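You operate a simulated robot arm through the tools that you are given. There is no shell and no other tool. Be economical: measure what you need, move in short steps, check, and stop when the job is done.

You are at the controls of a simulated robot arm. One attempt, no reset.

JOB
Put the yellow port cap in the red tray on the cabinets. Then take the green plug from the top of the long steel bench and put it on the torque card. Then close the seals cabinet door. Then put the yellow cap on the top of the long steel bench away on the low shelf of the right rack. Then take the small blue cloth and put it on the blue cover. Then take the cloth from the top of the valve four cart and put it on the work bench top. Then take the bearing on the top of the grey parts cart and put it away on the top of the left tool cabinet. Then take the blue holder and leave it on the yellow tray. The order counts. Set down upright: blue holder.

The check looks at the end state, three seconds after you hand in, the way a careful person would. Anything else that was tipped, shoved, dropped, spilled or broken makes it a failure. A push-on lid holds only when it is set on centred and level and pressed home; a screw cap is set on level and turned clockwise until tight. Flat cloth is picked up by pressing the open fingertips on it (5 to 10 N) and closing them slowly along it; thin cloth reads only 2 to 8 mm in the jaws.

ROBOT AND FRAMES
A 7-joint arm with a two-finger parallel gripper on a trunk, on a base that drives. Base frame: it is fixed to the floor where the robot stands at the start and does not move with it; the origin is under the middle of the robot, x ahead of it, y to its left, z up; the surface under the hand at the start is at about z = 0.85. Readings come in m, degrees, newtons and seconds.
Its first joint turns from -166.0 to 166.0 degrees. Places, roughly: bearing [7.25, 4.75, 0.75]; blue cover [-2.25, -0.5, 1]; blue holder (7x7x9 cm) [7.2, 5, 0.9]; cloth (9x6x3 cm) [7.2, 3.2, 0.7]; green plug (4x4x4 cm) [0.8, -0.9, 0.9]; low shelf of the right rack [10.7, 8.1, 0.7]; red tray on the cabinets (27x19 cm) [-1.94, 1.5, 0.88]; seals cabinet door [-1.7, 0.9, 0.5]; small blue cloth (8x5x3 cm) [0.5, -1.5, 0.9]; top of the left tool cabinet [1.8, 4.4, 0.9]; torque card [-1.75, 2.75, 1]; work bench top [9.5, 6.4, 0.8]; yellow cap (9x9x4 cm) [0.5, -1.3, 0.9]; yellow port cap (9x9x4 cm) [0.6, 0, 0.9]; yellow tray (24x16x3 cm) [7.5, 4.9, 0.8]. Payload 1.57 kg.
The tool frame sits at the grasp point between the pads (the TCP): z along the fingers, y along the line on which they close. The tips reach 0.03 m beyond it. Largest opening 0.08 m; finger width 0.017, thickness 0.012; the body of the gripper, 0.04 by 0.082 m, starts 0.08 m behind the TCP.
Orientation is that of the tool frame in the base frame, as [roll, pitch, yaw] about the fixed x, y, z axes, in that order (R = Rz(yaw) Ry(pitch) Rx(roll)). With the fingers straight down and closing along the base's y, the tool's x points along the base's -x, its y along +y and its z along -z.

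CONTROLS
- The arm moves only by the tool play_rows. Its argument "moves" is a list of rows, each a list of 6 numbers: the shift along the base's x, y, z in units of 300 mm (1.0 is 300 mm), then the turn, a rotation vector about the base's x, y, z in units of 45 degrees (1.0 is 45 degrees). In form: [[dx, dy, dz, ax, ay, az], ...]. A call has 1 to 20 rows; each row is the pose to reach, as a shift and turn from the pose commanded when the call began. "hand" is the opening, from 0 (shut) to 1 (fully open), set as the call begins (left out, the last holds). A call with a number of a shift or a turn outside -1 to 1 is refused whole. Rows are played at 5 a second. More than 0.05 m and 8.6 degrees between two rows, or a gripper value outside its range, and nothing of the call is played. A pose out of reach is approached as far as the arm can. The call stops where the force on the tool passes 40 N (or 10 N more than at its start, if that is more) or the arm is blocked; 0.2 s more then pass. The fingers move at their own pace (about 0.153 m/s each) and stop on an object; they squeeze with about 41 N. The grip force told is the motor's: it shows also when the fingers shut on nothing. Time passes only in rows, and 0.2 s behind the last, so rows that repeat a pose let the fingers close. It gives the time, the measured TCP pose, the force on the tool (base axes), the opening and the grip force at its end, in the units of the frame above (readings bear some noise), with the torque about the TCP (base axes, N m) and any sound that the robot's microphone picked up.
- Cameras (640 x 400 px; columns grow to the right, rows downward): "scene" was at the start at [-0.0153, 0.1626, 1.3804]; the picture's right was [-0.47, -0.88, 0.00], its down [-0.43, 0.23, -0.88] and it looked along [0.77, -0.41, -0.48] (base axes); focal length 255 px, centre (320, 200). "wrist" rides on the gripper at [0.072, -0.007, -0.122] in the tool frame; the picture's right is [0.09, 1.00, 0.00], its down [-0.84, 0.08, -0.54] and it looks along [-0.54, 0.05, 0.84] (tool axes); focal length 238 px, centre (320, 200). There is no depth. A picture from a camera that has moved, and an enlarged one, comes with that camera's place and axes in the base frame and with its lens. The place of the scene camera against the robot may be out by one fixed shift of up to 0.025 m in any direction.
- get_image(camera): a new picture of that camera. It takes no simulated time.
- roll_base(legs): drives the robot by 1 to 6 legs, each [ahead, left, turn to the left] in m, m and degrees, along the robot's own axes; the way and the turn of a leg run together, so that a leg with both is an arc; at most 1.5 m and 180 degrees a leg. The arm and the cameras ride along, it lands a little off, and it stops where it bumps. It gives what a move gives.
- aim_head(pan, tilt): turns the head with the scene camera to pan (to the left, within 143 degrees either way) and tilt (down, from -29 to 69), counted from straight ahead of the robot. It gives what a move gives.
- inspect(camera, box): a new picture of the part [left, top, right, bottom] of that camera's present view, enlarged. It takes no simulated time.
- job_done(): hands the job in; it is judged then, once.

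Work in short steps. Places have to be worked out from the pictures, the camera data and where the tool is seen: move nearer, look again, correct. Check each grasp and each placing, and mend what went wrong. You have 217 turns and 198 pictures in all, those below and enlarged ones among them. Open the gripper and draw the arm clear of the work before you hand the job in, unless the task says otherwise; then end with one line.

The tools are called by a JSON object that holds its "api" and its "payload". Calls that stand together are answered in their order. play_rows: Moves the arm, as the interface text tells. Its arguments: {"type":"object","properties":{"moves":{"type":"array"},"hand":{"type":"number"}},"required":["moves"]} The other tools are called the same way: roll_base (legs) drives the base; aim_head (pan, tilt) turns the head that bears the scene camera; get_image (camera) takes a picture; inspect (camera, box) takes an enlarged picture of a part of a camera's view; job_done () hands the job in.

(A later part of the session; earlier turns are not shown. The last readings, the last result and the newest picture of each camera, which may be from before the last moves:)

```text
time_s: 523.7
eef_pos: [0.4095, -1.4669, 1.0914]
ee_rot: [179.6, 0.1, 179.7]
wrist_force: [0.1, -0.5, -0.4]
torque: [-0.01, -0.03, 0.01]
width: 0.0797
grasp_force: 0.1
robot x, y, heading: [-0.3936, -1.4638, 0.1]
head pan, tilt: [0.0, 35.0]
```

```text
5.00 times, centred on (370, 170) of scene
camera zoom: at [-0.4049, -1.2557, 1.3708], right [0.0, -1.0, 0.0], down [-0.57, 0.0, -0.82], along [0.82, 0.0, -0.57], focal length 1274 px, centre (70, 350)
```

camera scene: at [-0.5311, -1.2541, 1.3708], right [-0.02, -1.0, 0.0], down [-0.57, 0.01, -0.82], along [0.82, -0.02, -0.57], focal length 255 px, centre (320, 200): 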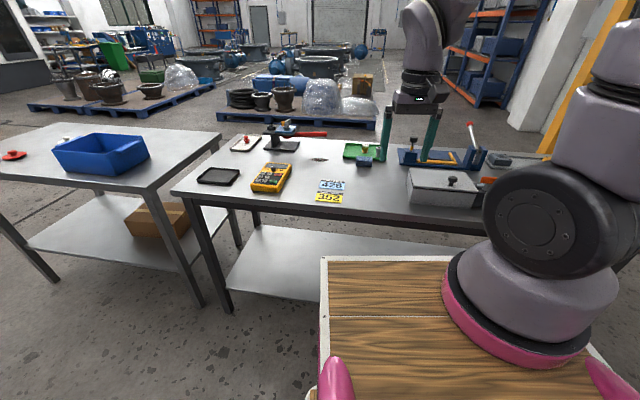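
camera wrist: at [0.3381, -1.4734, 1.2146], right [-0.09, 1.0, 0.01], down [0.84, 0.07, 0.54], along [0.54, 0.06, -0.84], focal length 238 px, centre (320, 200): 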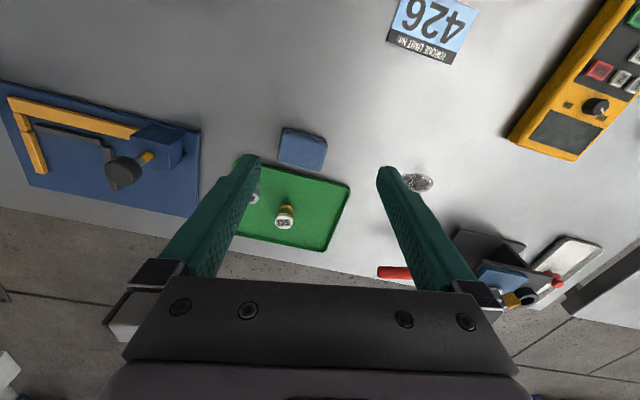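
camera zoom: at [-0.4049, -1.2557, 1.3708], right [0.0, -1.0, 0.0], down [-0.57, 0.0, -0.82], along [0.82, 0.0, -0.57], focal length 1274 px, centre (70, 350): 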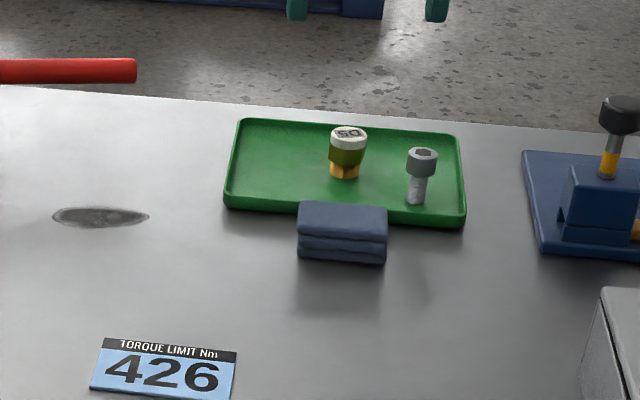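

The cloth is a folded block ~7×5 cm at about (0.472, -1.484), rotated ~12°. I'll align the closing axis with its long side (6.6 cm fits in 8) and come down to 0.95 to check.

{"api": "play_rows", "payload": {"moves": [[0.1, -0.02, -0.1, 0, 0, -0.09], [0.208, -0.057, -0.2, 0, 0, -0.18], [0.208, -0.057, -0.34, 0, 0, -0.267], [0.208, -0.057, -0.47, 0, 0, -0.267], [0.208, -0.057, -0.47, 0, 0, -0.267]]}}

{"api": "get_image", "payload": {"camera": "wrist"}}

{"api": "inspect", "payload": {"camera": "scene", "box": [310, 130, 430, 210]}}

```text
time_s: 524.9
eef_pos: [0.4718, -1.4844, 0.955]
ee_rot: [179.5, 0.1, 167.7]
wrist_force: [0.1, 0.6, -0.3]
torque: [0.0, -0.01, -0.01]
width: 0.0801
grasp_force: 0.0
robot x, y, heading: [-0.3982, -1.4609, -0.3]
head pan, tilt: [0.0, 35.0]
```

```text
99 pictures are left
camera wrist: at [0.4004, -1.4754, 1.0765], right [0.12, 0.99, 0.01], down [0.83, -0.11, 0.54], along [0.54, -0.06, -0.84], focal length 238 px, centre (320, 200)
```

wrist: 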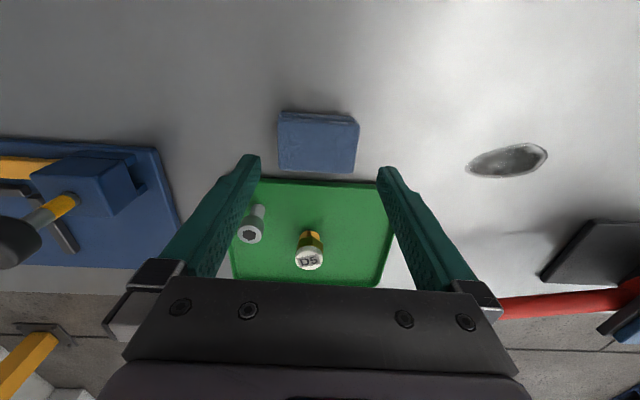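

```text
5.00 times, centred on (370, 170) of scene
camera zoom: at [-0.4049, -1.2557, 1.3708], right [0.0, -1.0, 0.0], down [-0.57, 0.0, -0.82], along [0.82, 0.0, -0.57], focal length 1274 px, centre (70, 350)
```

zoom: 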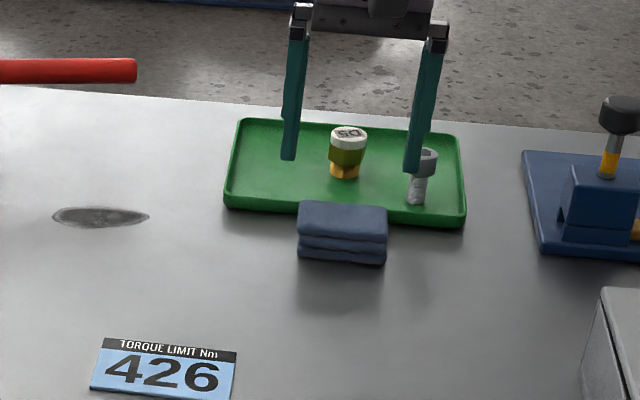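

Well aligned: 70 mm cloth between the 80 mm jaws. Descending to TCP z≈0.883.

{"api": "play_rows", "payload": {"moves": [[0.003, 0.006, -0.08, 0, 0, 0], [0.003, 0.006, -0.16, 0, 0, 0], [0.003, 0.006, -0.21, 0, 0, 0], [0.003, 0.006, -0.24, 0, 0, 0], [0.003, 0.006, -0.24, 0, 0, 0]]}}

{"api": "get_image", "payload": {"camera": "wrist"}}

{"api": "inspect", "payload": {"camera": "scene", "box": [340, 140, 420, 200]}}

```text
time_s: 526.1
eef_pos: [0.4712, -1.4825, 0.8815]
ee_rot: [179.4, 0.1, 167.7]
wrist_force: [-0.6, 0.7, -0.6]
torque: [0.0, 0.0, 0.0]
width: 0.0799
grasp_force: 0.0
robot x, y, heading: [-0.3977, -1.4584, 0.2]
head pan, tilt: [0.0, 35.0]
```

```text
97 pictures are left
camera wrist: at [0.4003, -1.4748, 1.003], right [0.12, 0.99, 0.01], down [0.83, -0.11, 0.54], along [0.54, -0.06, -0.84], focal length 238 px, centre (320, 200)
```

wrist: 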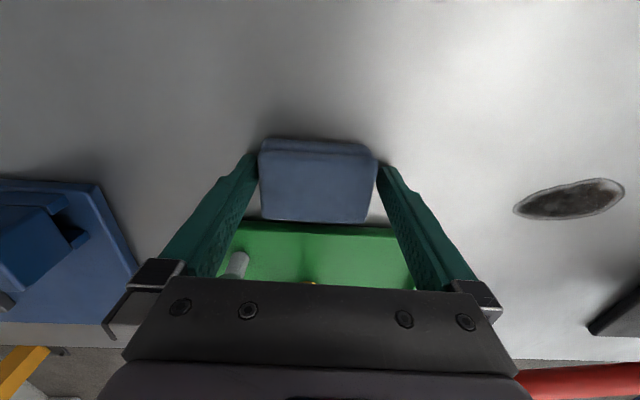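

```text
6.67 times, centred on (380, 170) of scene
camera zoom: at [-0.4048, -1.2557, 1.3708], right [0.0, -1.0, 0.0], down [-0.57, 0.0, -0.82], along [0.82, 0.0, -0.57], focal length 1699 px, centre (-80, 400)
```

zoom: 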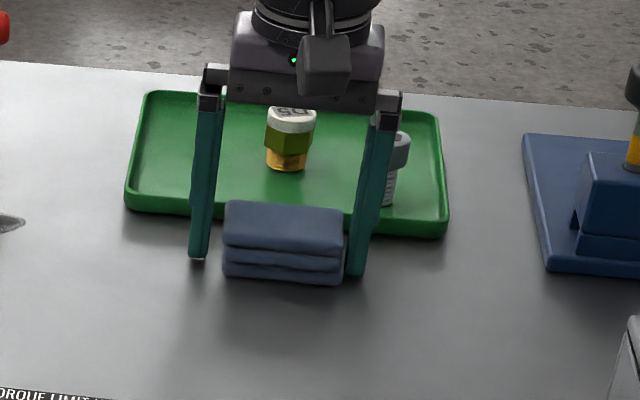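

Jaws straddle the folded cloth. Closing.

{"api": "play_rows", "payload": {"moves": [[0, 0, 0, 0, 0, 0], [0, 0, 0, 0, 0, 0], [0, 0, 0, 0, 0, 0], [0, 0, 0, 0, 0, 0]], "hand": 0}}

{"api": "play_rows", "payload": {"moves": [[-0.03, 0, 0.05, 0, 0, 0], [-0.05, 0, 0.15, 0, 0, 0], [-0.05, 0, 0.3, 0, 0, 0], [-0.05, 0, 0.45, 0, 0, 0]]}}

{"api": "get_image", "payload": {"camera": "wrist"}}

{"api": "inspect", "payload": {"camera": "scene", "box": [310, 110, 430, 210]}}

```text
time_s: 527.1
eef_pos: [0.4712, -1.4847, 0.8812]
ee_rot: [179.4, 0.0, 167.8]
wrist_force: [-0.1, -0.2, -0.2]
torque: [-0.04, 0.03, -0.01]
width: 0.0686
grasp_force: 40.9
robot x, y, heading: [-0.4003, -1.4629, 0.2]
head pan, tilt: [0.0, 35.0]
```

```text
time_s: 528.1
eef_pos: [0.4559, -1.4829, 1.0155]
ee_rot: [179.5, 0.1, 167.8]
wrist_force: [-0.6, -0.8, -0.6]
torque: [0.01, 0.01, 0.01]
width: 0.0685
grasp_force: 40.8
robot x, y, heading: [-0.3947, -1.4593, 0.1]
head pan, tilt: [0.0, 35.0]
```

```text
95 pictures are left
camera wrist: at [0.3859, -1.4744, 1.1377], right [0.12, 0.99, 0.01], down [0.83, -0.11, 0.54], along [0.54, -0.06, -0.84], focal length 238 px, centre (320, 200)
```

wrist: 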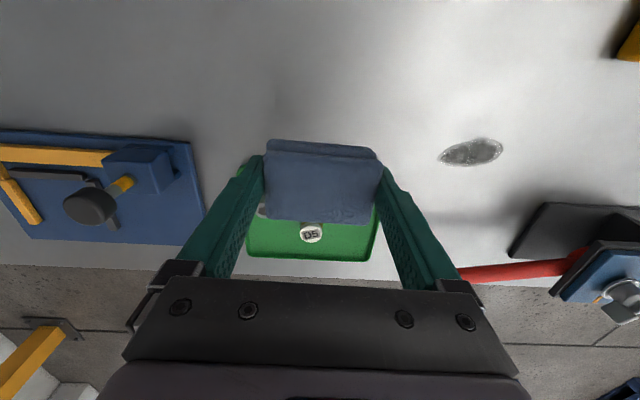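

```text
4.00 times, centred on (370, 160) of scene
camera zoom: at [-0.4043, -1.2557, 1.3708], right [0.0, -1.0, 0.0], down [-0.57, 0.0, -0.82], along [0.82, 0.0, -0.57], focal length 1019 px, centre (120, 360)
```

zoom: 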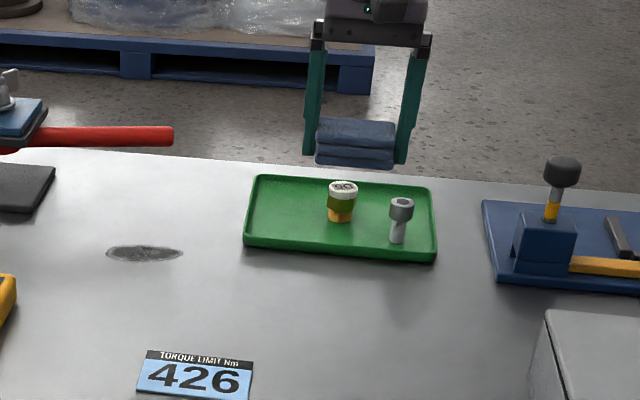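

Cloth held (68 mm). Raising and retracting, then driving to the covers' end of the cabinets.

{"api": "play_rows", "payload": {"moves": [[-0.1, 0, 0.13, 0, 0, 0.05], [-0.22, 0, 0.26, 0, 0, 0.1], [-0.35, 0, 0.36, 0, 0, 0.15], [-0.48, 0, 0.4, 0, 0, 0.2], [-0.62, 0, 0.4, 0, 0, 0.267], [-0.76, 0, 0.4, 0, 0, 0.267], [-0.9, 0, 0.4, 0, 0, 0.267], [-1.0, 0, 0.4, 0, 0, 0.267]]}}

{"api": "roll_base", "payload": {"legs": [[-0.35, 0, 0], [0, 0, 180], [0.5, -1.0, 0]]}}

{"api": "aim_head", "payload": {"pan": 0, "tilt": 30}}

{"api": "get_image", "payload": {"camera": "scene"}}

{"api": "get_image", "payload": {"camera": "wrist"}}

```text
refused: row 2 steps farther than a row can; nothing moved
```

```text
time_s: 543.2
eef_pos: [-2.1949, -0.5679, 1.0156]
ee_rot: [179.5, 0.1, -6.9]
wrist_force: [-0.4, -0.2, 0.2]
torque: [0.02, -0.02, -0.01]
width: 0.0686
grasp_force: 40.9
robot x, y, heading: [-1.3442, -0.5102, -175.0]
head pan, tilt: [0.0, 35.0]
```

```text
time_s: 543.9
eef_pos: [-2.1944, -0.5668, 1.0162]
ee_rot: [179.5, 0.1, -6.9]
wrist_force: [0.4, -0.9, -0.6]
torque: [-0.01, -0.03, 0.03]
width: 0.0685
grasp_force: 40.9
robot x, y, heading: [-1.3457, -0.5118, -174.8]
head pan, tilt: [0.0, 30.0]
```

```text
93 pictures are left
camera scene: at [-1.3108, -0.683, 1.3785], right [-0.09, 1.0, 0.0], down [0.5, 0.05, -0.87], along [-0.86, -0.08, -0.5], focal length 255 px, centre (320, 200)
```

scene: 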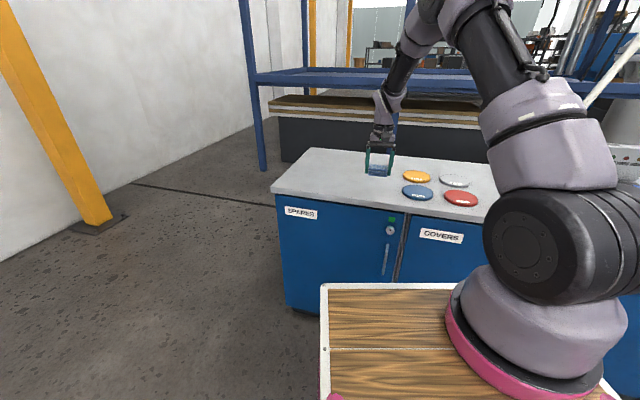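

```text
92 pictures are left
camera wrist: at [-2.1218, -0.5675, 1.1379], right [-0.03, -1.0, 0.01], down [-0.84, 0.03, 0.54], along [-0.54, 0.01, -0.84], focal length 238 px, centre (320, 200)
```

wrist: 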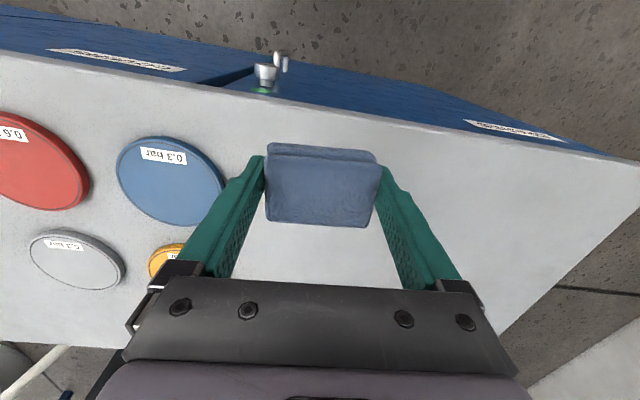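

Already positioned over the counter. Blue cover centre is at about (-2.25, -0.386). Moving the cloth over it.

{"api": "play_rows", "payload": {"moves": [[-0.05, 0.14, 0, 0, 0, 0], [-0.1, 0.28, 0, 0, 0, 0], [-0.15, 0.42, 0, 0, 0, 0], [-0.187, 0.55, 0, 0, 0, 0], [-0.187, 0.603, -0.08, 0, 0, 0], [-0.187, 0.603, -0.2, 0, 0, 0], [-0.187, 0.603, -0.2, 0, 0, 0]]}}

{"api": "get_image", "payload": {"camera": "wrist"}}

{"api": "inspect", "payload": {"camera": "scene", "box": [350, 110, 510, 230]}}

```text
time_s: 545.5
eef_pos: [-2.2529, -0.3852, 0.9565]
ee_rot: [179.6, 0.1, -7.1]
wrist_force: [0.2, -0.5, 0.5]
torque: [-0.02, 0.02, -0.01]
width: 0.0683
grasp_force: 41.3
robot x, y, heading: [-1.344, -0.5085, -174.8]
head pan, tilt: [0.0, 30.0]
```

```text
91 pictures are left
camera wrist: at [-2.1794, -0.3862, 1.0765], right [-0.03, -1.0, 0.01], down [-0.84, 0.03, 0.54], along [-0.54, 0.01, -0.84], focal length 238 px, centre (320, 200)
```

wrist: 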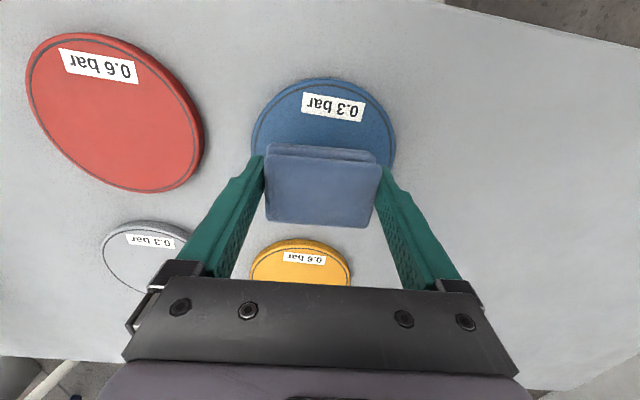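

```text
3.33 times, centred on (430, 170) of scene
camera zoom: at [-1.3107, -0.683, 1.3786], right [-0.09, 1.0, 0.0], down [0.5, 0.05, -0.87], along [-0.86, -0.08, -0.5], focal length 850 px, centre (-47, 300)
```

zoom: 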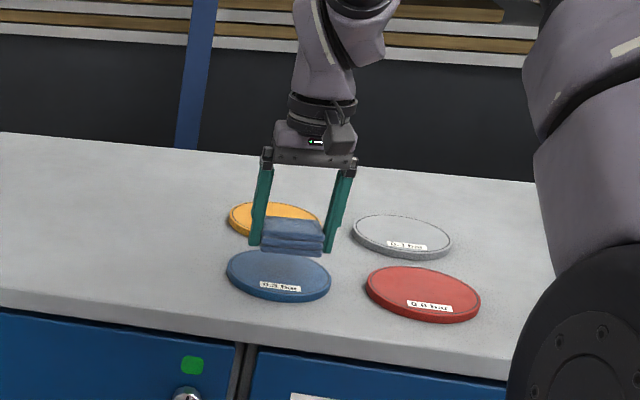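

Centred within 1 cm. Nudge 8 mm toward me and lower gently to contact.

{"api": "play_rows", "payload": {"moves": [[0.027, -0.01, -0.05, 0, 0, 0], [0.027, -0.01, -0.08, 0, 0, 0], [0.027, -0.01, -0.095, 0, 0, 0], [0.027, -0.01, -0.105, 0, 0, 0]]}}

{"api": "inspect", "payload": {"camera": "scene", "box": [390, 140, 470, 210]}}

```text
time_s: 546.5
eef_pos: [-2.2421, -0.3881, 0.9242]
ee_rot: [179.5, 0.0, -6.9]
wrist_force: [0.1, 0.5, 0.1]
torque: [0.0, 0.02, 0.0]
width: 0.0686
grasp_force: 41.0
robot x, y, heading: [-1.3399, -0.5121, -174.6]
head pan, tilt: [0.0, 30.0]
```

```text
5.71 times, centred on (430, 175) of scene
camera zoom: at [-1.3107, -0.683, 1.3786], right [-0.09, 1.0, 0.0], down [0.5, 0.05, -0.87], along [-0.86, -0.08, -0.5], focal length 1456 px, centre (-309, 343)
```

zoom: 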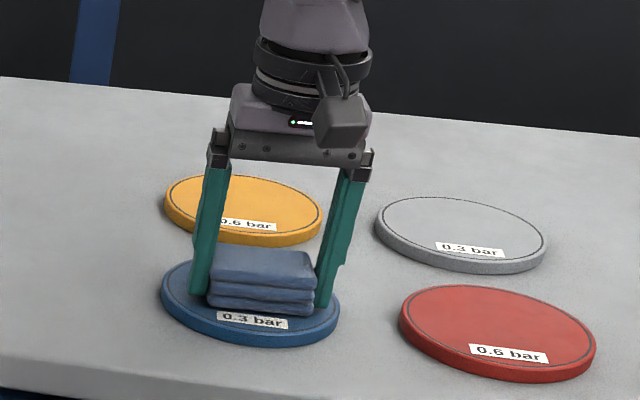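

Almost touching. A few more millimetres to contact.

{"api": "play_rows", "payload": {"moves": [[0, 0, -0.01, 0, 0, 0], [0, 0, -0.02, 0, 0, 0], [0, 0, -0.03, 0, 0, 0]]}}

```text
time_s: 547.2
eef_pos: [-2.2447, -0.3885, 0.922]
ee_rot: [179.6, 0.5, -7.0]
wrist_force: [1.9, -1.5, 14.5]
torque: [0.25, -0.31, -0.04]
width: 0.0686
grasp_force: 40.7
robot x, y, heading: [-1.3396, -0.5077, -174.3]
head pan, tilt: [0.0, 30.0]
stopped in row 3: the force on the tool passed its limit at 45 N (the readings are from after the stop); the commanded pose is now the measured one
```

Contact made. Opening and rising.

{"api": "play_rows", "payload": {"moves": [[0, 0, 0.003, 0, 0, 0], [0, 0, 0.003, 0, 0, 0], [0, 0, 0.08, 0, 0, 0], [0, 0, 0.2, 0, 0, 0], [0, 0, 0.35, 0, 0, 0], [0, 0, 0.5, 0, 0, 0], [0, 0, 0.65, 0, 0, 0]], "hand": 1}}

{"api": "inspect", "payload": {"camera": "scene", "box": [390, 140, 470, 210]}}

```text
time_s: 548.9
eef_pos: [-2.2441, -0.3884, 1.1177]
ee_rot: [179.4, 0.2, -7.0]
wrist_force: [0.8, 0.4, 0.8]
torque: [-0.02, -0.04, 0.04]
width: 0.0801
grasp_force: 0.0
robot x, y, heading: [-1.3445, -0.5081, -174.8]
head pan, tilt: [0.0, 30.0]
```

```text
5.71 times, centred on (430, 175) of scene
camera zoom: at [-1.3111, -0.683, 1.3786], right [-0.09, 1.0, 0.0], down [0.5, 0.05, -0.87], along [-0.86, -0.08, -0.5], focal length 1456 px, centre (-309, 343)
```

zoom: 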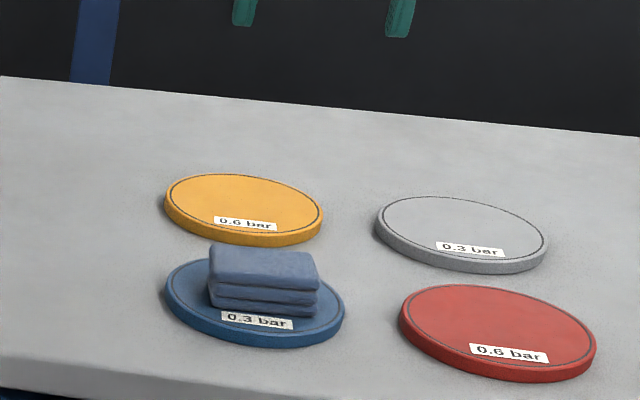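

Cloth is on the blue cover. Now I tuck the arm and drive toward the yellow column to check whether I can pass beside it into the cart lane.

{"api": "play_rows", "payload": {"moves": [[0.14, -0.05, 0, 0, 0, 0], [0.28, -0.1, 0, 0, 0, 0], [0.42, -0.15, 0, 0, 0, 0], [0.56, -0.2, 0, 0, 0, 0], [0.7, -0.25, 0, 0, 0, 0], [0.84, -0.35, 0.05, 0, 0, 0], [0.98, -0.45, 0.08, 0, 0, 0]]}}

{"api": "roll_base", "payload": {"legs": [[-0.8, 0, 0], [0, 0, 175], [0, 1.4, 0], [0, 1.2, 0], [1.45, 0, 0], [1.4, 0, 0]]}}

{"api": "aim_head", "payload": {"pan": 45, "tilt": 20}}

{"api": "get_image", "payload": {"camera": "scene"}}

```text
refused: row 6 steps farther than a row can; nothing moved
```

```text
time_s: 585.9
eef_pos: [3.3964, 1.7576, 1.1167]
ee_rot: [179.6, 0.3, 165.2]
wrist_force: [-0.2, 0.1, 0.3]
torque: [0.02, -0.04, 0.0]
width: 0.0801
grasp_force: 0.0
robot x, y, heading: [2.5202, 2.0027, -2.5]
head pan, tilt: [0.0, 30.0]
```

```text
time_s: 587.0
eef_pos: [3.3974, 1.7573, 1.1168]
ee_rot: [179.4, 0.3, 165.1]
wrist_force: [-0.2, 0.0, -0.6]
torque: [0.04, 0.01, -0.01]
width: 0.0801
grasp_force: 0.1
robot x, y, heading: [2.5217, 2.0035, -2.3]
head pan, tilt: [45.0, 20.0]
```

```text
87 pictures are left
camera scene: at [2.5013, 2.2748, 1.3946], right [0.67, -0.74, 0.0], down [-0.25, -0.23, -0.94], along [0.69, 0.63, -0.34], focal length 255 px, centre (320, 200)
```

scene: 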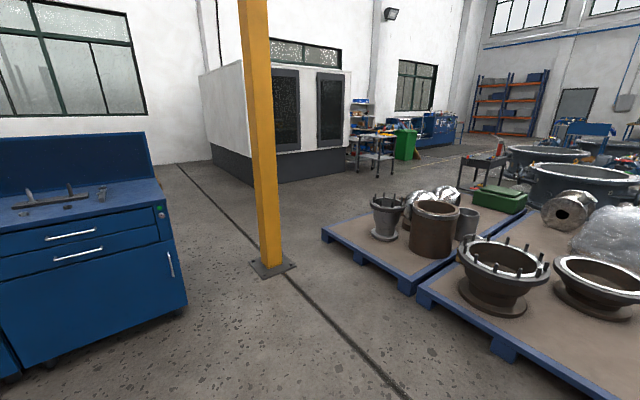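

Both gaps beside the column (~0.5–0.6 m) are too narrow, so I'll use the known aisle route. Tucking the arm and driving.

{"api": "play_rows", "payload": {"moves": [[-0.13, 0.08, 0.02, 0, 0, 0.05], [-0.26, 0.16, 0.04, 0, 0, 0.1], [-0.39, 0.24, 0.06, 0, 0, 0.15], [-0.52, 0.32, 0.08, 0, 0, 0.2], [-0.65, 0.4, 0.08, 0, 0, 0.25], [-0.78, 0.48, 0.08, 0, 0, 0.27], [-0.91, 0.56, 0.08, 0, 0, 0.27], [-1.0, 0.64, 0.08, 0, 0, 0.27]]}}

{"api": "roll_base", "payload": {"legs": [[0, -0.8, -6.5], [1.5, 0, 0], [1.5, 0, 0], [1.5, 0, 0]]}}

```text
time_s: 588.8
eef_pos: [3.0958, 1.9488, 1.1417]
ee_rot: [179.5, 0.3, 177.3]
wrist_force: [-0.1, 0.3, 0.7]
torque: [0.03, 0.01, -0.03]
width: 0.08
grasp_force: 0.0
robot x, y, heading: [2.5175, 2.0052, -2.2]
head pan, tilt: [45.0, 20.0]
```

```text
time_s: 614.4
eef_pos: [7.479, 0.3225, 1.1421]
ee_rot: [179.5, 0.3, 169.4]
wrist_force: [0.2, 0.2, -0.2]
torque: [0.0, -0.02, 0.01]
width: 0.08
grasp_force: 0.0
robot x, y, heading: [6.9162, 0.4576, -10.4]
head pan, tilt: [45.0, 20.0]
```

On line. Continuing to the ring gap, turning in and driving through.

{"api": "roll_base", "payload": {"legs": [[1.5, 0, 0], [1.5, 0, 0], [0.79, 0.43, 0], [0, 0, 90.4]]}}

```text
time_s: 625.3
eef_pos: [9.5198, -0.1199, 1.1408]
ee_rot: [179.5, 0.3, 162.8]
wrist_force: [-0.3, -0.2, -0.3]
torque: [0.02, 0.04, 0.0]
width: 0.08
grasp_force: 0.0
robot x, y, heading: [8.9731, 0.0756, -17.0]
head pan, tilt: [45.0, 20.0]
stopped in leg 2: the robot was blocked; the commanded pose is now the measured one
```

Blocked at (8.97, 0.08) and turned to -17°. Looking to see what I touched.

{"api": "aim_head", "payload": {"pan": -60, "tilt": 40}}

{"api": "get_image", "payload": {"camera": "scene"}}

{"api": "aim_head", "payload": {"pan": 30, "tilt": 40}}

{"api": "get_image", "payload": {"camera": "scene"}}

```text
time_s: 627.1
eef_pos: [9.5212, -0.1188, 1.1416]
ee_rot: [179.5, 0.4, 162.7]
wrist_force: [-0.3, 0.2, -0.7]
torque: [-0.02, 0.02, -0.01]
width: 0.0803
grasp_force: 0.1
robot x, y, heading: [8.9727, 0.076, -17.2]
head pan, tilt: [-60.0, 40.0]
```

```text
86 pictures are left
camera scene: at [8.9596, 0.2206, 1.3632], right [-0.97, -0.22, 0.0], down [-0.14, 0.63, -0.77], along [0.17, -0.75, -0.64], focal length 255 px, centre (320, 200)
```

scene: 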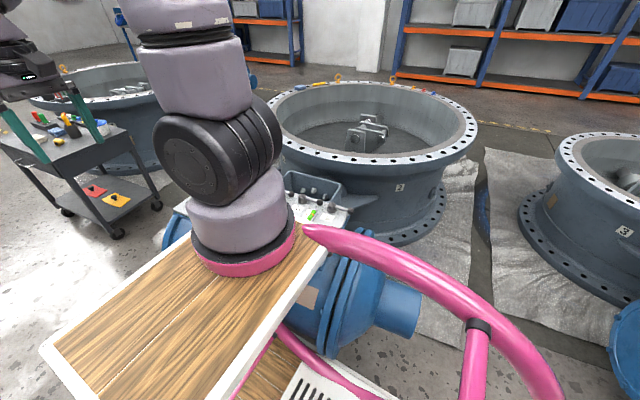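

```text
time_s: 628.8
eef_pos: [9.5204, -0.1192, 1.1419]
ee_rot: [179.4, 0.4, 162.7]
wrist_force: [-0.3, 0.2, 0.3]
torque: [-0.01, 0.02, 0.0]
width: 0.0801
grasp_force: 0.1
robot x, y, heading: [8.9786, 0.0769, -17.2]
head pan, tilt: [30.0, 40.0]
```

```text
85 pictures are left
camera scene: at [9.0234, 0.3224, 1.3632], right [0.22, -0.97, 0.0], down [-0.63, -0.14, -0.77], along [0.75, 0.17, -0.64], focal length 255 px, centre (320, 200)
```

scene: 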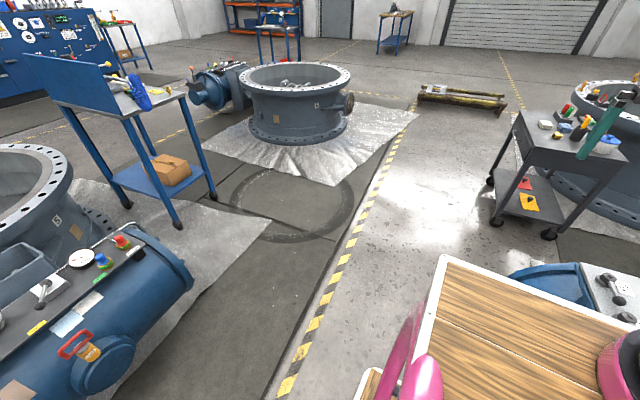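

The big blue tank on my right is what I touched (heavy, unmoved). Backing off, shifting left and re-aligning before continuing.

{"api": "roll_base", "payload": {"legs": [[-0.2, 0.1, 0], [0, 0.15, 8], [1.0, 0.06, 0], [0.9, 0.06, 0]]}}

```text
time_s: 640.7
eef_pos: [11.3122, 0.0599, 1.1402]
ee_rot: [179.5, 0.4, 170.4]
wrist_force: [-0.4, 0.2, -0.2]
torque: [0.0, -0.01, -0.02]
width: 0.0801
grasp_force: 0.1
robot x, y, heading: [10.7492, 0.1826, -9.5]
head pan, tilt: [30.0, 40.0]
```

Good position. Turning in and driving through the gap to the lane, then looking west.

{"api": "roll_base", "payload": {"legs": [[0, 0, 89.5], [1.5, 0, 0], [1.5, 0, 0], [0.9, 0, 0], [0, 0, 90]]}}

{"api": "aim_head", "payload": {"pan": 0, "tilt": 15}}

{"api": "get_image", "payload": {"camera": "scene"}}

```text
time_s: 667.1
eef_pos: [10.9206, 4.1589, 1.1419]
ee_rot: [179.6, 0.4, -11.9]
wrist_force: [0.6, 0.3, -0.7]
torque: [-0.03, 0.0, -0.01]
width: 0.0798
grasp_force: 0.0
robot x, y, heading: [11.4787, 4.0133, 168.5]
head pan, tilt: [30.0, 40.0]
```

```text
time_s: 668.0
eef_pos: [10.9202, 4.1593, 1.1419]
ee_rot: [179.4, 0.4, -12.0]
wrist_force: [0.4, -0.2, 0.1]
torque: [0.0, -0.01, 0.01]
width: 0.0801
grasp_force: 0.0
robot x, y, heading: [11.4786, 4.014, 168.3]
head pan, tilt: [0.0, 15.0]
```

```text
84 pictures are left
camera scene: at [11.4528, 3.8427, 1.4027], right [0.2, 0.98, 0.0], down [0.25, -0.05, -0.97], along [-0.95, 0.2, -0.26], focal length 255 px, centre (320, 200)
```

scene: 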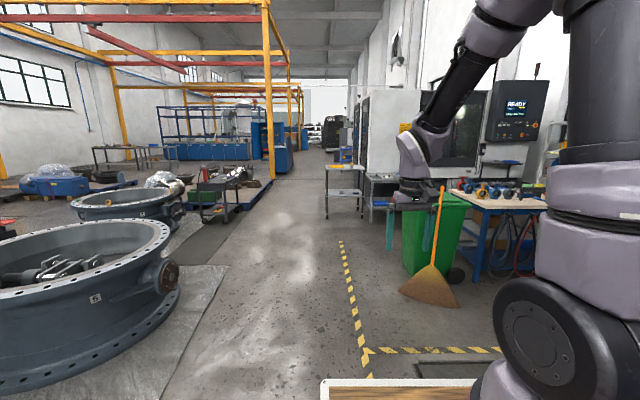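

The lane west is wide and clear. Driving to the east side of the valve-four cart, facing it.

{"api": "roll_base", "payload": {"legs": [[0, 0, 11.7], [1.5, 0, 0], [1.5, 0, 0], [0.15, 0.5, 0]]}}

{"api": "aim_head", "payload": {"pan": 0, "tilt": 30}}

{"api": "get_image", "payload": {"camera": "scene"}}

{"api": "get_image", "payload": {"camera": "wrist"}}

```text
time_s: 686.0
eef_pos: [7.7448, 3.4925, 1.141]
ee_rot: [179.5, 0.3, 0.2]
wrist_force: [-0.6, 0.0, 0.4]
torque: [-0.03, -0.01, -0.03]
width: 0.0803
grasp_force: 0.1
robot x, y, heading: [8.3229, 3.4666, -179.6]
head pan, tilt: [0.0, 15.0]
```

```text
time_s: 686.7
eef_pos: [7.7445, 3.4922, 1.1409]
ee_rot: [179.5, 0.5, 0.3]
wrist_force: [-0.1, -0.5, 0.0]
torque: [-0.03, 0.02, 0.02]
width: 0.08
grasp_force: 0.0
robot x, y, heading: [8.3206, 3.4675, -179.5]
head pan, tilt: [0.0, 30.0]
```

```text
83 pictures are left
camera scene: at [8.3377, 3.2935, 1.3786], right [-0.01, 1.0, 0.0], down [0.5, 0.0, -0.87], along [-0.87, -0.01, -0.5], focal length 255 px, centre (320, 200)
```

scene: 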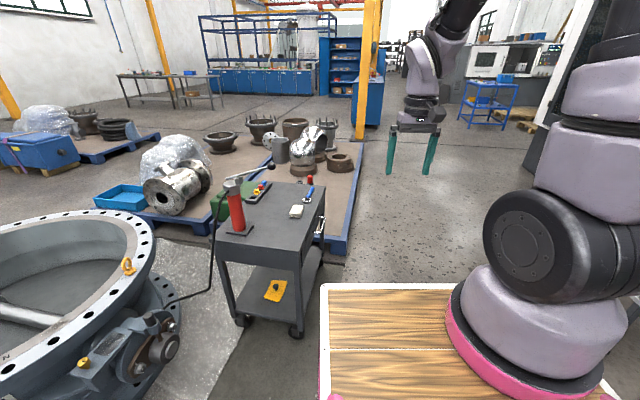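

```text
82 pictures are left
camera wrist: at [7.8176, 3.5007, 1.2633], right [0.1, -1.0, 0.01], down [-0.83, -0.07, 0.55], along [-0.55, -0.06, -0.84], focal length 238 px, centre (320, 200)
```

wrist: 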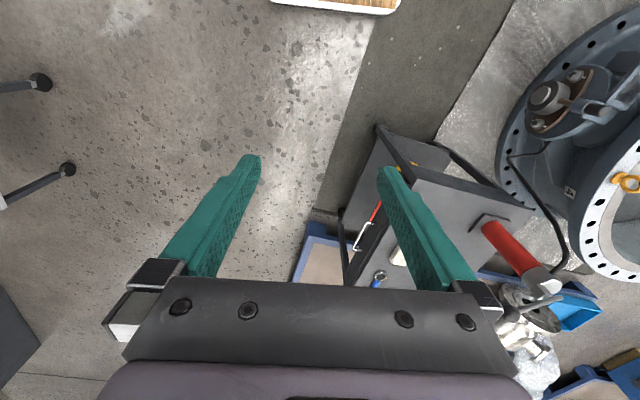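

Zooming on the valve cart top to find the cloth.

{"api": "inspect", "payload": {"camera": "scene", "box": [200, 150, 340, 260]}}

```text
3.64 times, centred on (270, 205) of scene
camera zoom: at [8.3377, 3.2935, 1.3786], right [-0.01, 1.0, 0.0], down [0.5, 0.0, -0.87], along [-0.87, -0.01, -0.5], focal length 927 px, centre (502, 182)
```

zoom: 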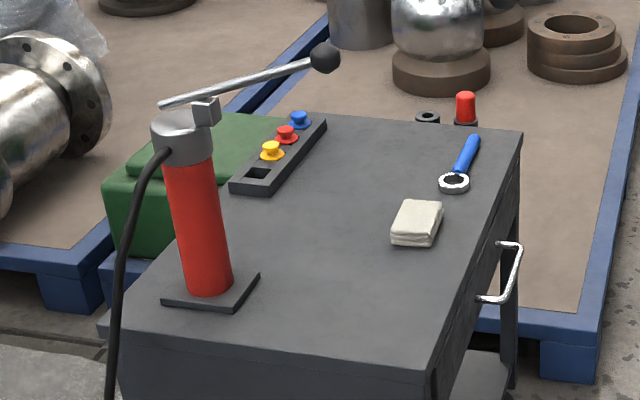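

The cream cloth is near (7.28, 3.17) on the cart. Edging the base 20 cm forward and 10 cm left, then extending the hand.

{"api": "roll_base", "payload": {"legs": [[0.2, 0.1, -0.5]]}}

{"api": "play_rows", "payload": {"moves": [[-0.1, -0.1, 0, 0, 0, 0], [-0.2, -0.2, 0, 0, 0, 0], [-0.3, -0.3, -0.03, 0, 0, 0], [-0.4, -0.4, -0.06, 0, 0, 0], [-0.5, -0.5, -0.1, 0, 0, 0], [-0.62, -0.58, -0.15, 0, 0, 0], [-0.74, -0.66, -0.2, 0, 0, 0], [-0.74, -0.66, -0.2, 0, 0, 0]]}}

{"api": "get_image", "payload": {"camera": "wrist"}}

{"api": "get_image", "payload": {"camera": "scene"}}

```text
time_s: 688.4
eef_pos: [7.5402, 3.3936, 1.142]
ee_rot: [179.5, 0.4, -0.1]
wrist_force: [-0.9, -1.0, 0.6]
torque: [-0.02, 0.0, 0.02]
width: 0.08
grasp_force: 0.0
robot x, y, heading: [8.1176, 3.3696, -179.8]
head pan, tilt: [0.0, 30.0]
```

```text
time_s: 690.2
eef_pos: [7.3185, 3.1975, 1.0792]
ee_rot: [179.5, 0.4, 0.0]
wrist_force: [0.0, 0.1, -0.1]
torque: [0.01, 0.08, 0.01]
width: 0.08
grasp_force: 0.0
robot x, y, heading: [8.121, 3.3684, -180.2]
head pan, tilt: [0.0, 30.0]
```

```text
80 pictures are left
camera wrist: at [7.3918, 3.2055, 1.2012], right [0.09, -1.0, 0.01], down [-0.83, -0.07, 0.55], along [-0.55, -0.06, -0.84], focal length 238 px, centre (320, 200)
```

wrist: 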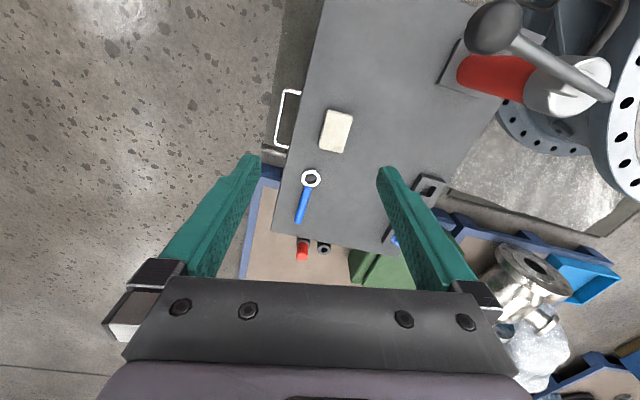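

```text
79 pictures are left
camera scene: at [8.1327, 3.1925, 1.3786], right [0.0, 1.0, 0.0], down [0.5, 0.0, -0.87], along [-0.87, 0.0, -0.5], focal length 255 px, centre (320, 200)
```

scene: 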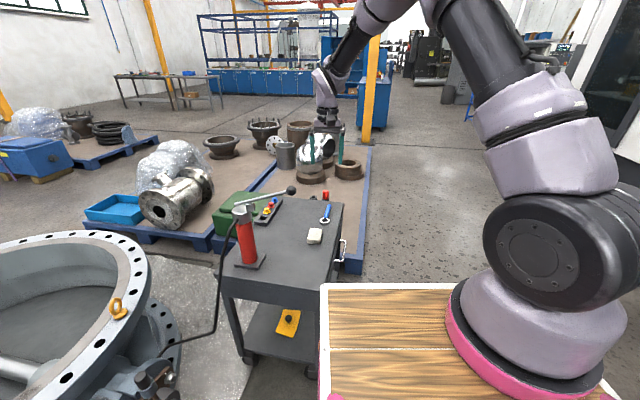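

Cloth at about (7.24, 3.15), top z≈0.69, its short side nearly along y (rotated ~10°). Moving over it, rotating to match and lowering partway; the pump handle is ~18 cm away.

{"api": "play_rows", "payload": {"moves": [[-0.1, -0.06, -0.05, 0, 0, -0.08], [-0.2, -0.12, -0.1, 0, 0, -0.16], [-0.262, -0.158, -0.2, 0, 0, -0.22], [-0.262, -0.158, -0.34, 0, 0, -0.22], [-0.262, -0.158, -0.48, 0, 0, -0.22], [-0.262, -0.158, -0.62, 0, 0, -0.22], [-0.262, -0.158, -0.76, 0, 0, -0.22], [-0.262, -0.158, -0.88, 0, 0, -0.22], [-0.262, -0.158, -0.88, 0, 0, -0.22]]}}

{"api": "get_image", "payload": {"camera": "wrist"}}

{"api": "inspect", "payload": {"camera": "scene", "box": [220, 130, 400, 280]}}

```text
time_s: 692.2
eef_pos: [7.2392, 3.1455, 0.8167]
ee_rot: [179.5, 0.4, -10.0]
wrist_force: [-0.4, -1.0, -0.1]
torque: [0.02, -0.02, 0.03]
width: 0.0801
grasp_force: 0.1
robot x, y, heading: [8.1188, 3.369, -179.9]
head pan, tilt: [0.0, 30.0]
```

```text
78 pictures are left
camera wrist: at [7.3129, 3.1415, 0.9375], right [-0.08, -1.0, 0.01], down [-0.83, 0.07, 0.55], along [-0.55, 0.04, -0.84], focal length 238 px, centre (320, 200)
```

wrist: 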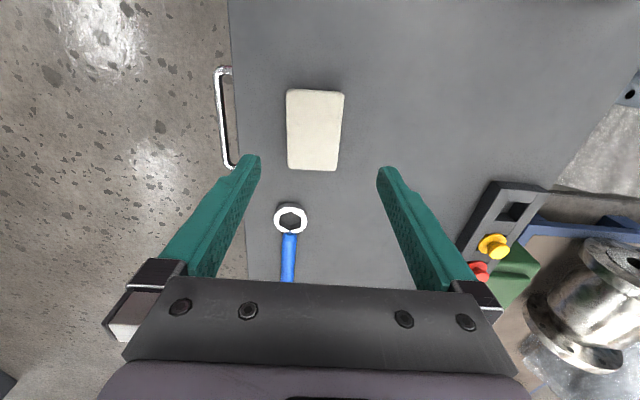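

```text
2.67 times, centred on (310, 205) of scene
camera zoom: at [8.1326, 3.1925, 1.3786], right [0.0, 1.0, 0.0], down [0.5, 0.0, -0.87], along [-0.87, 0.0, -0.5], focal length 680 px, centre (347, 187)
```

zoom: 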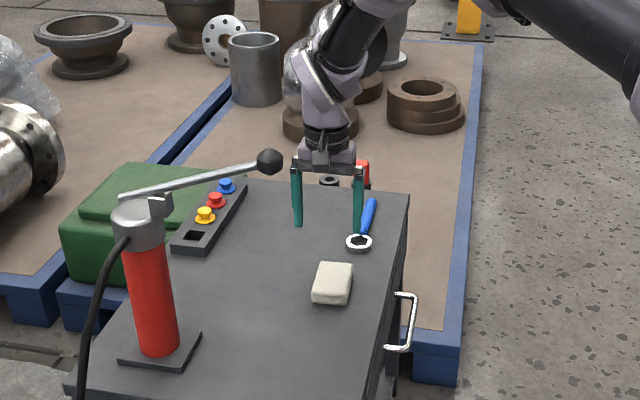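

Aligned; jaws straddle the 56 mm side. Shift 5 mm and descend, checking height.

{"api": "play_rows", "payload": {"moves": [[0, 0.018, -0.1, 0, 0, 0], [0, 0.018, -0.2, 0, 0, 0], [0, 0.018, -0.3, 0, 0, 0], [0, 0.018, -0.3, 0, 0, 0]]}}

{"api": "inspect", "payload": {"camera": "scene", "box": [270, 170, 360, 250]}}

{"api": "get_image", "payload": {"camera": "wrist"}}

```text
time_s: 693.2
eef_pos: [7.24, 3.1521, 0.7259]
ee_rot: [179.5, 0.4, -10.0]
wrist_force: [1.0, 0.3, 0.3]
torque: [-0.01, 0.02, -0.01]
width: 0.0802
grasp_force: 0.1
robot x, y, heading: [8.1189, 3.3667, -179.9]
head pan, tilt: [0.0, 30.0]
```

```text
5.00 times, centred on (315, 210) of scene
camera zoom: at [8.1326, 3.1925, 1.3786], right [0.0, 1.0, 0.0], down [0.5, 0.0, -0.87], along [-0.87, 0.0, -0.5], focal length 1274 px, centre (345, 150)
```

zoom: 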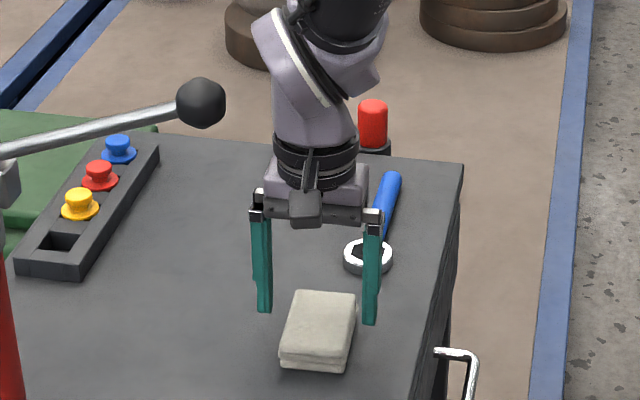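

```text
75 pictures are left
camera wrist: at [7.3135, 3.1468, 0.8474], right [-0.08, -1.0, 0.01], down [-0.83, 0.07, 0.55], along [-0.55, 0.04, -0.84], focal length 238 px, centre (320, 200)
```

wrist: 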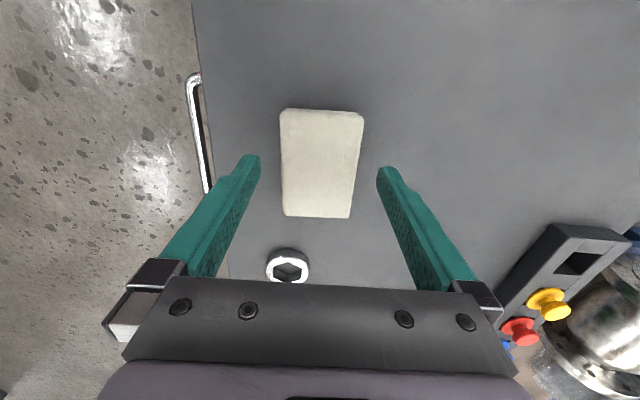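

Triangulating the two views: cloth top z≈0.66 at (7.228, 3.152). Shift 1 cm and descend to TCP ≈0.67.

{"api": "play_rows", "payload": {"moves": [[-0.037, 0, -0.07, 0, 0, 0], [-0.037, 0, -0.13, 0, 0, 0], [-0.037, 0, -0.185, 0, 0, 0], [-0.037, 0, -0.185, 0, 0, 0]]}}

{"api": "inspect", "payload": {"camera": "scene", "box": [270, 170, 360, 250]}}

{"api": "get_image", "payload": {"camera": "wrist"}}

```text
time_s: 693.9
eef_pos: [7.2281, 3.1511, 0.69]
ee_rot: [179.4, 0.3, -10.2]
wrist_force: [17.0, 7.1, 25.4]
torque: [1.35, -0.88, -0.69]
width: 0.0801
grasp_force: 0.1
robot x, y, heading: [8.1186, 3.3699, -179.6]
head pan, tilt: [0.0, 30.0]
stopped in row 3: the force on the tool passed its limit at 64 N (the readings are from after the stop); the commanded pose is now the measured one
```

```text
5.00 times, centred on (315, 210) of scene
camera zoom: at [8.1341, 3.193, 1.3786], right [0.0, 1.0, 0.0], down [0.5, 0.0, -0.87], along [-0.87, 0.0, -0.5], focal length 1274 px, centre (345, 150)
```

zoom: 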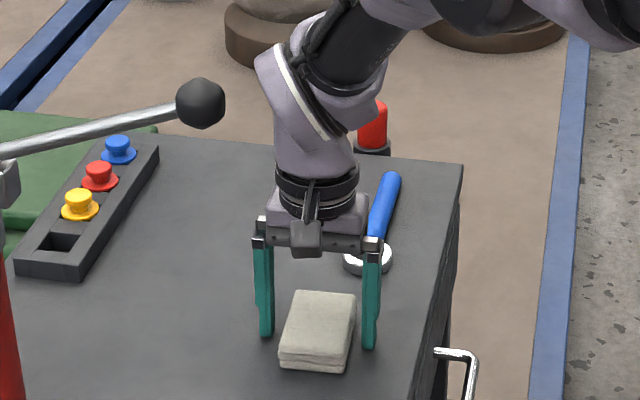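

```text
73 pictures are left
camera wrist: at [7.3011, 3.1469, 0.812], right [-0.09, -1.0, 0.01], down [-0.83, 0.08, 0.55], along [-0.55, 0.04, -0.84], focal length 238 px, centre (320, 200)
```

wrist: 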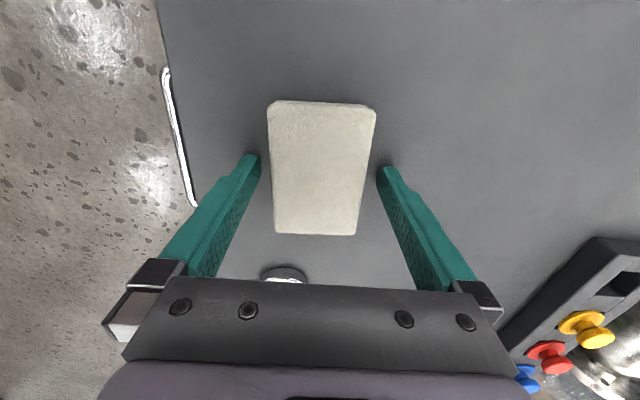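

The tips touched the cart top (z≈0.66), so the cloth centre is (7.243, 3.151). Raising 4 mm, re-centring in x and closing.

{"api": "play_rows", "payload": {"moves": [[0, 0, 0.017, 0, 0, 0], [0.043, 0, 0.017, 0, 0, 0], [0.043, 0, 0.017, 0, 0, 0]]}}

{"api": "play_rows", "payload": {"moves": [[0, 0, 0, 0, 0, 0], [0, 0, 0, 0, 0, 0], [0, 0, 0, 0, 0, 0], [0, 0, 0, 0, 0, 0]], "hand": 0}}

{"api": "play_rows", "payload": {"moves": [[0, 0, 0.1, 0, 0, 0], [0, 0, 0.25, 0, 0, 0], [0, 0, 0.4, 0, 0, 0]]}}

{"api": "get_image", "payload": {"camera": "wrist"}}

```text
time_s: 694.7
eef_pos: [7.2385, 3.1514, 0.6932]
ee_rot: [179.5, 0.5, -10.0]
wrist_force: [-0.4, -0.4, 0.0]
torque: [0.02, 0.01, 0.0]
width: 0.0801
grasp_force: 0.0
robot x, y, heading: [8.1182, 3.3677, -180.0]
head pan, tilt: [0.0, 30.0]
```

```text
time_s: 695.7
eef_pos: [7.2389, 3.1518, 0.6942]
ee_rot: [179.6, 0.4, -10.1]
wrist_force: [0.1, 0.9, 0.0]
torque: [0.0, 0.02, -0.01]
width: 0.0589
grasp_force: 40.5
robot x, y, heading: [8.1197, 3.364, -179.8]
head pan, tilt: [0.0, 30.0]
```

```text
time_s: 696.5
eef_pos: [7.2416, 3.1495, 0.812]
ee_rot: [179.5, 0.3, -10.1]
wrist_force: [0.5, 0.4, -0.7]
torque: [-0.02, 0.0, 0.01]
width: 0.0589
grasp_force: 41.1
robot x, y, heading: [8.1194, 3.3678, -179.9]
head pan, tilt: [0.0, 30.0]
```

```text
72 pictures are left
camera wrist: at [7.3138, 3.1453, 0.9342], right [-0.08, -1.0, 0.01], down [-0.83, 0.07, 0.55], along [-0.55, 0.04, -0.84], focal length 238 px, centre (320, 200)
```

wrist: 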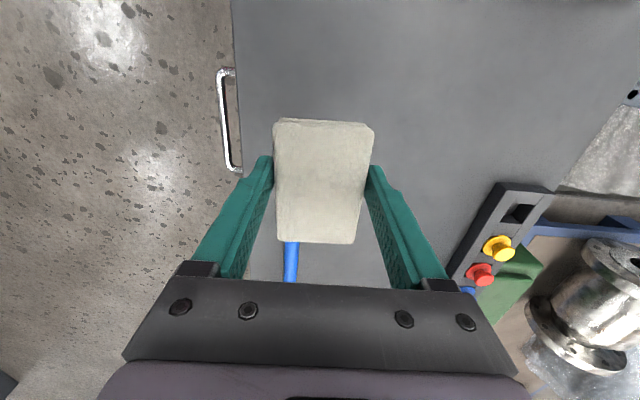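

Cloth held. Raising it, retracting, then driving east along the lane and turning to face the work bench.

{"api": "play_rows", "payload": {"moves": [[0, 0, 0.15, 0, 0, 0], [0, 0, 0.3, 0, 0, 0], [0, 0, 0.45, 0, 0, 0], [0, 0, 0.6, 0, 0, 0], [0, 0, 0.75, 0, 0, 0], [0, 0, 0.9, 0, 0, 0], [0, 0, 1.0, 0, 0, 0]]}}

{"api": "play_rows", "payload": {"moves": [[0.12, 0.08, 0, 0, 0, 0], [0.24, 0.16, 0, 0, 0, 0], [0.36, 0.24, 0, 0, 0, 0], [0.48, 0.32, 0, 0, 0, 0.05], [0.6, 0.4, 0, 0, 0, 0.1], [0.72, 0.48, 0, 0, 0, 0.15], [0.84, 0.56, 0, 0, 0, 0.2], [0.96, 0.64, 0, 0, 0, 0.22]]}}

{"api": "roll_base", "payload": {"legs": [[-0.3, -0.6, 0], [-1.4, -0.2, 0], [0, 0, -75]]}}

{"api": "aim_head", "payload": {"pan": 5, "tilt": 22}}

{"api": "get_image", "payload": {"camera": "scene"}}

```text
time_s: 698.1
eef_pos: [7.2396, 3.1508, 1.1134]
ee_rot: [179.5, 0.3, -10.1]
wrist_force: [0.3, 0.3, -0.7]
torque: [0.0, 0.02, 0.0]
width: 0.0588
grasp_force: 41.4
robot x, y, heading: [8.1192, 3.3658, -180.2]
head pan, tilt: [0.0, 30.0]
```

```text
time_s: 699.9
eef_pos: [7.5269, 3.3428, 1.1129]
ee_rot: [179.4, 0.3, -0.2]
wrist_force: [-0.1, -0.2, -1.5]
torque: [0.04, -0.04, 0.0]
width: 0.059
grasp_force: 40.8
robot x, y, heading: [8.1212, 3.3694, -179.8]
head pan, tilt: [0.0, 30.0]
```

```text
time_s: 713.5
eef_pos: [9.6392, 4.7265, 1.1136]
ee_rot: [179.3, 0.4, -75.3]
wrist_force: [-0.5, 0.7, -0.3]
torque: [-0.01, -0.01, 0.02]
width: 0.0585
grasp_force: 40.7
robot x, y, heading: [9.8108, 4.157, 105.2]
head pan, tilt: [0.0, 30.0]
```

```text
time_s: 714.1
eef_pos: [9.6389, 4.7262, 1.1126]
ee_rot: [179.5, 0.4, -75.4]
wrist_force: [-0.7, 0.8, -0.8]
torque: [0.01, -0.03, 0.0]
width: 0.059
grasp_force: 41.1
robot x, y, heading: [9.8133, 4.1557, 104.7]
head pan, tilt: [5.0, 22.0]
```

```text
71 pictures are left
camera scene: at [9.6271, 4.1175, 1.3913], right [0.94, 0.34, 0.0], down [0.13, -0.35, -0.93], along [-0.32, 0.87, -0.38], focal length 255 px, centre (320, 200)
```

scene: 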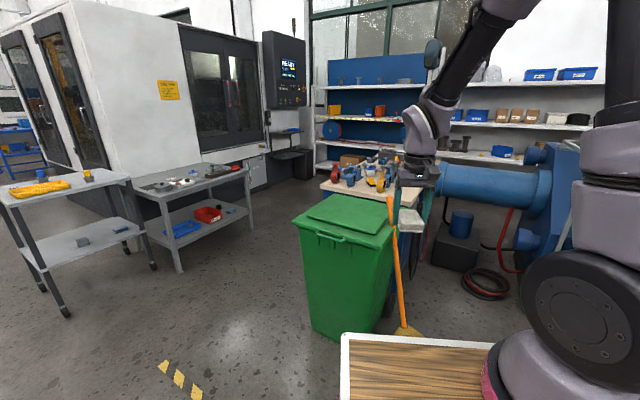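

The bench is behind the green bin; the grey parts cart (yellow tray) is at left. I'll stand left of the bin to reach the bench's near-left area.

{"api": "roll_base", "payload": {"legs": [[0, 0.85, 0], [0.9, 0, 0], [0, 0, -30]]}}

{"api": "aim_head", "payload": {"pan": 0, "tilt": 28}}

{"api": "get_image", "payload": {"camera": "scene"}}

{"api": "get_image", "payload": {"camera": "wrist"}}

```text
time_s: 724.4
eef_pos: [8.9032, 5.384, 1.1136]
ee_rot: [179.5, 0.3, -105.7]
wrist_force: [0.8, -0.3, -0.5]
torque: [-0.01, 0.01, 0.0]
width: 0.0589
grasp_force: 40.9
robot x, y, heading: [8.7676, 4.8055, 74.8]
head pan, tilt: [5.0, 22.0]
```

```text
time_s: 725.1
eef_pos: [8.9033, 5.3843, 1.1124]
ee_rot: [179.5, 0.3, -105.7]
wrist_force: [-0.9, -0.6, 0.2]
torque: [-0.03, 0.04, 0.02]
width: 0.0591
grasp_force: 41.1
robot x, y, heading: [8.764, 4.8078, 74.8]
head pan, tilt: [0.0, 28.0]
```

```text
70 pictures are left
camera scene: at [8.587, 4.8653, 1.3818], right [0.96, -0.26, 0.0], down [-0.12, -0.45, -0.88], along [0.23, 0.85, -0.47], focal length 255 px, centre (320, 200)
```

scene: 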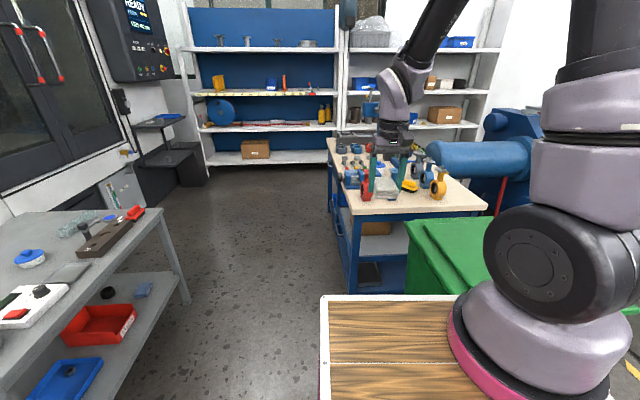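

```text
69 pictures are left
camera wrist: at [8.8918, 5.3129, 1.2345], right [-0.98, 0.18, 0.01], down [0.16, 0.82, 0.55], along [0.09, 0.54, -0.84], focal length 238 px, centre (320, 200)
```

wrist: 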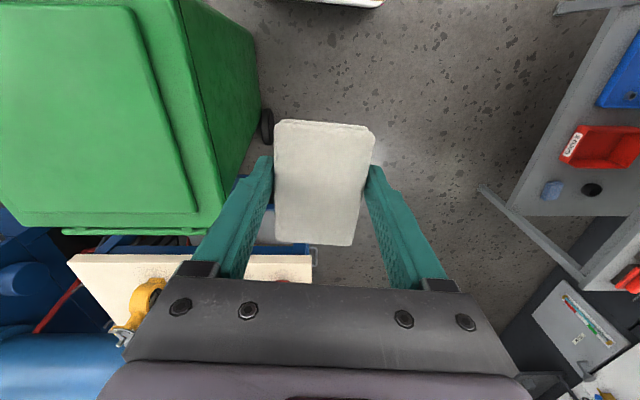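

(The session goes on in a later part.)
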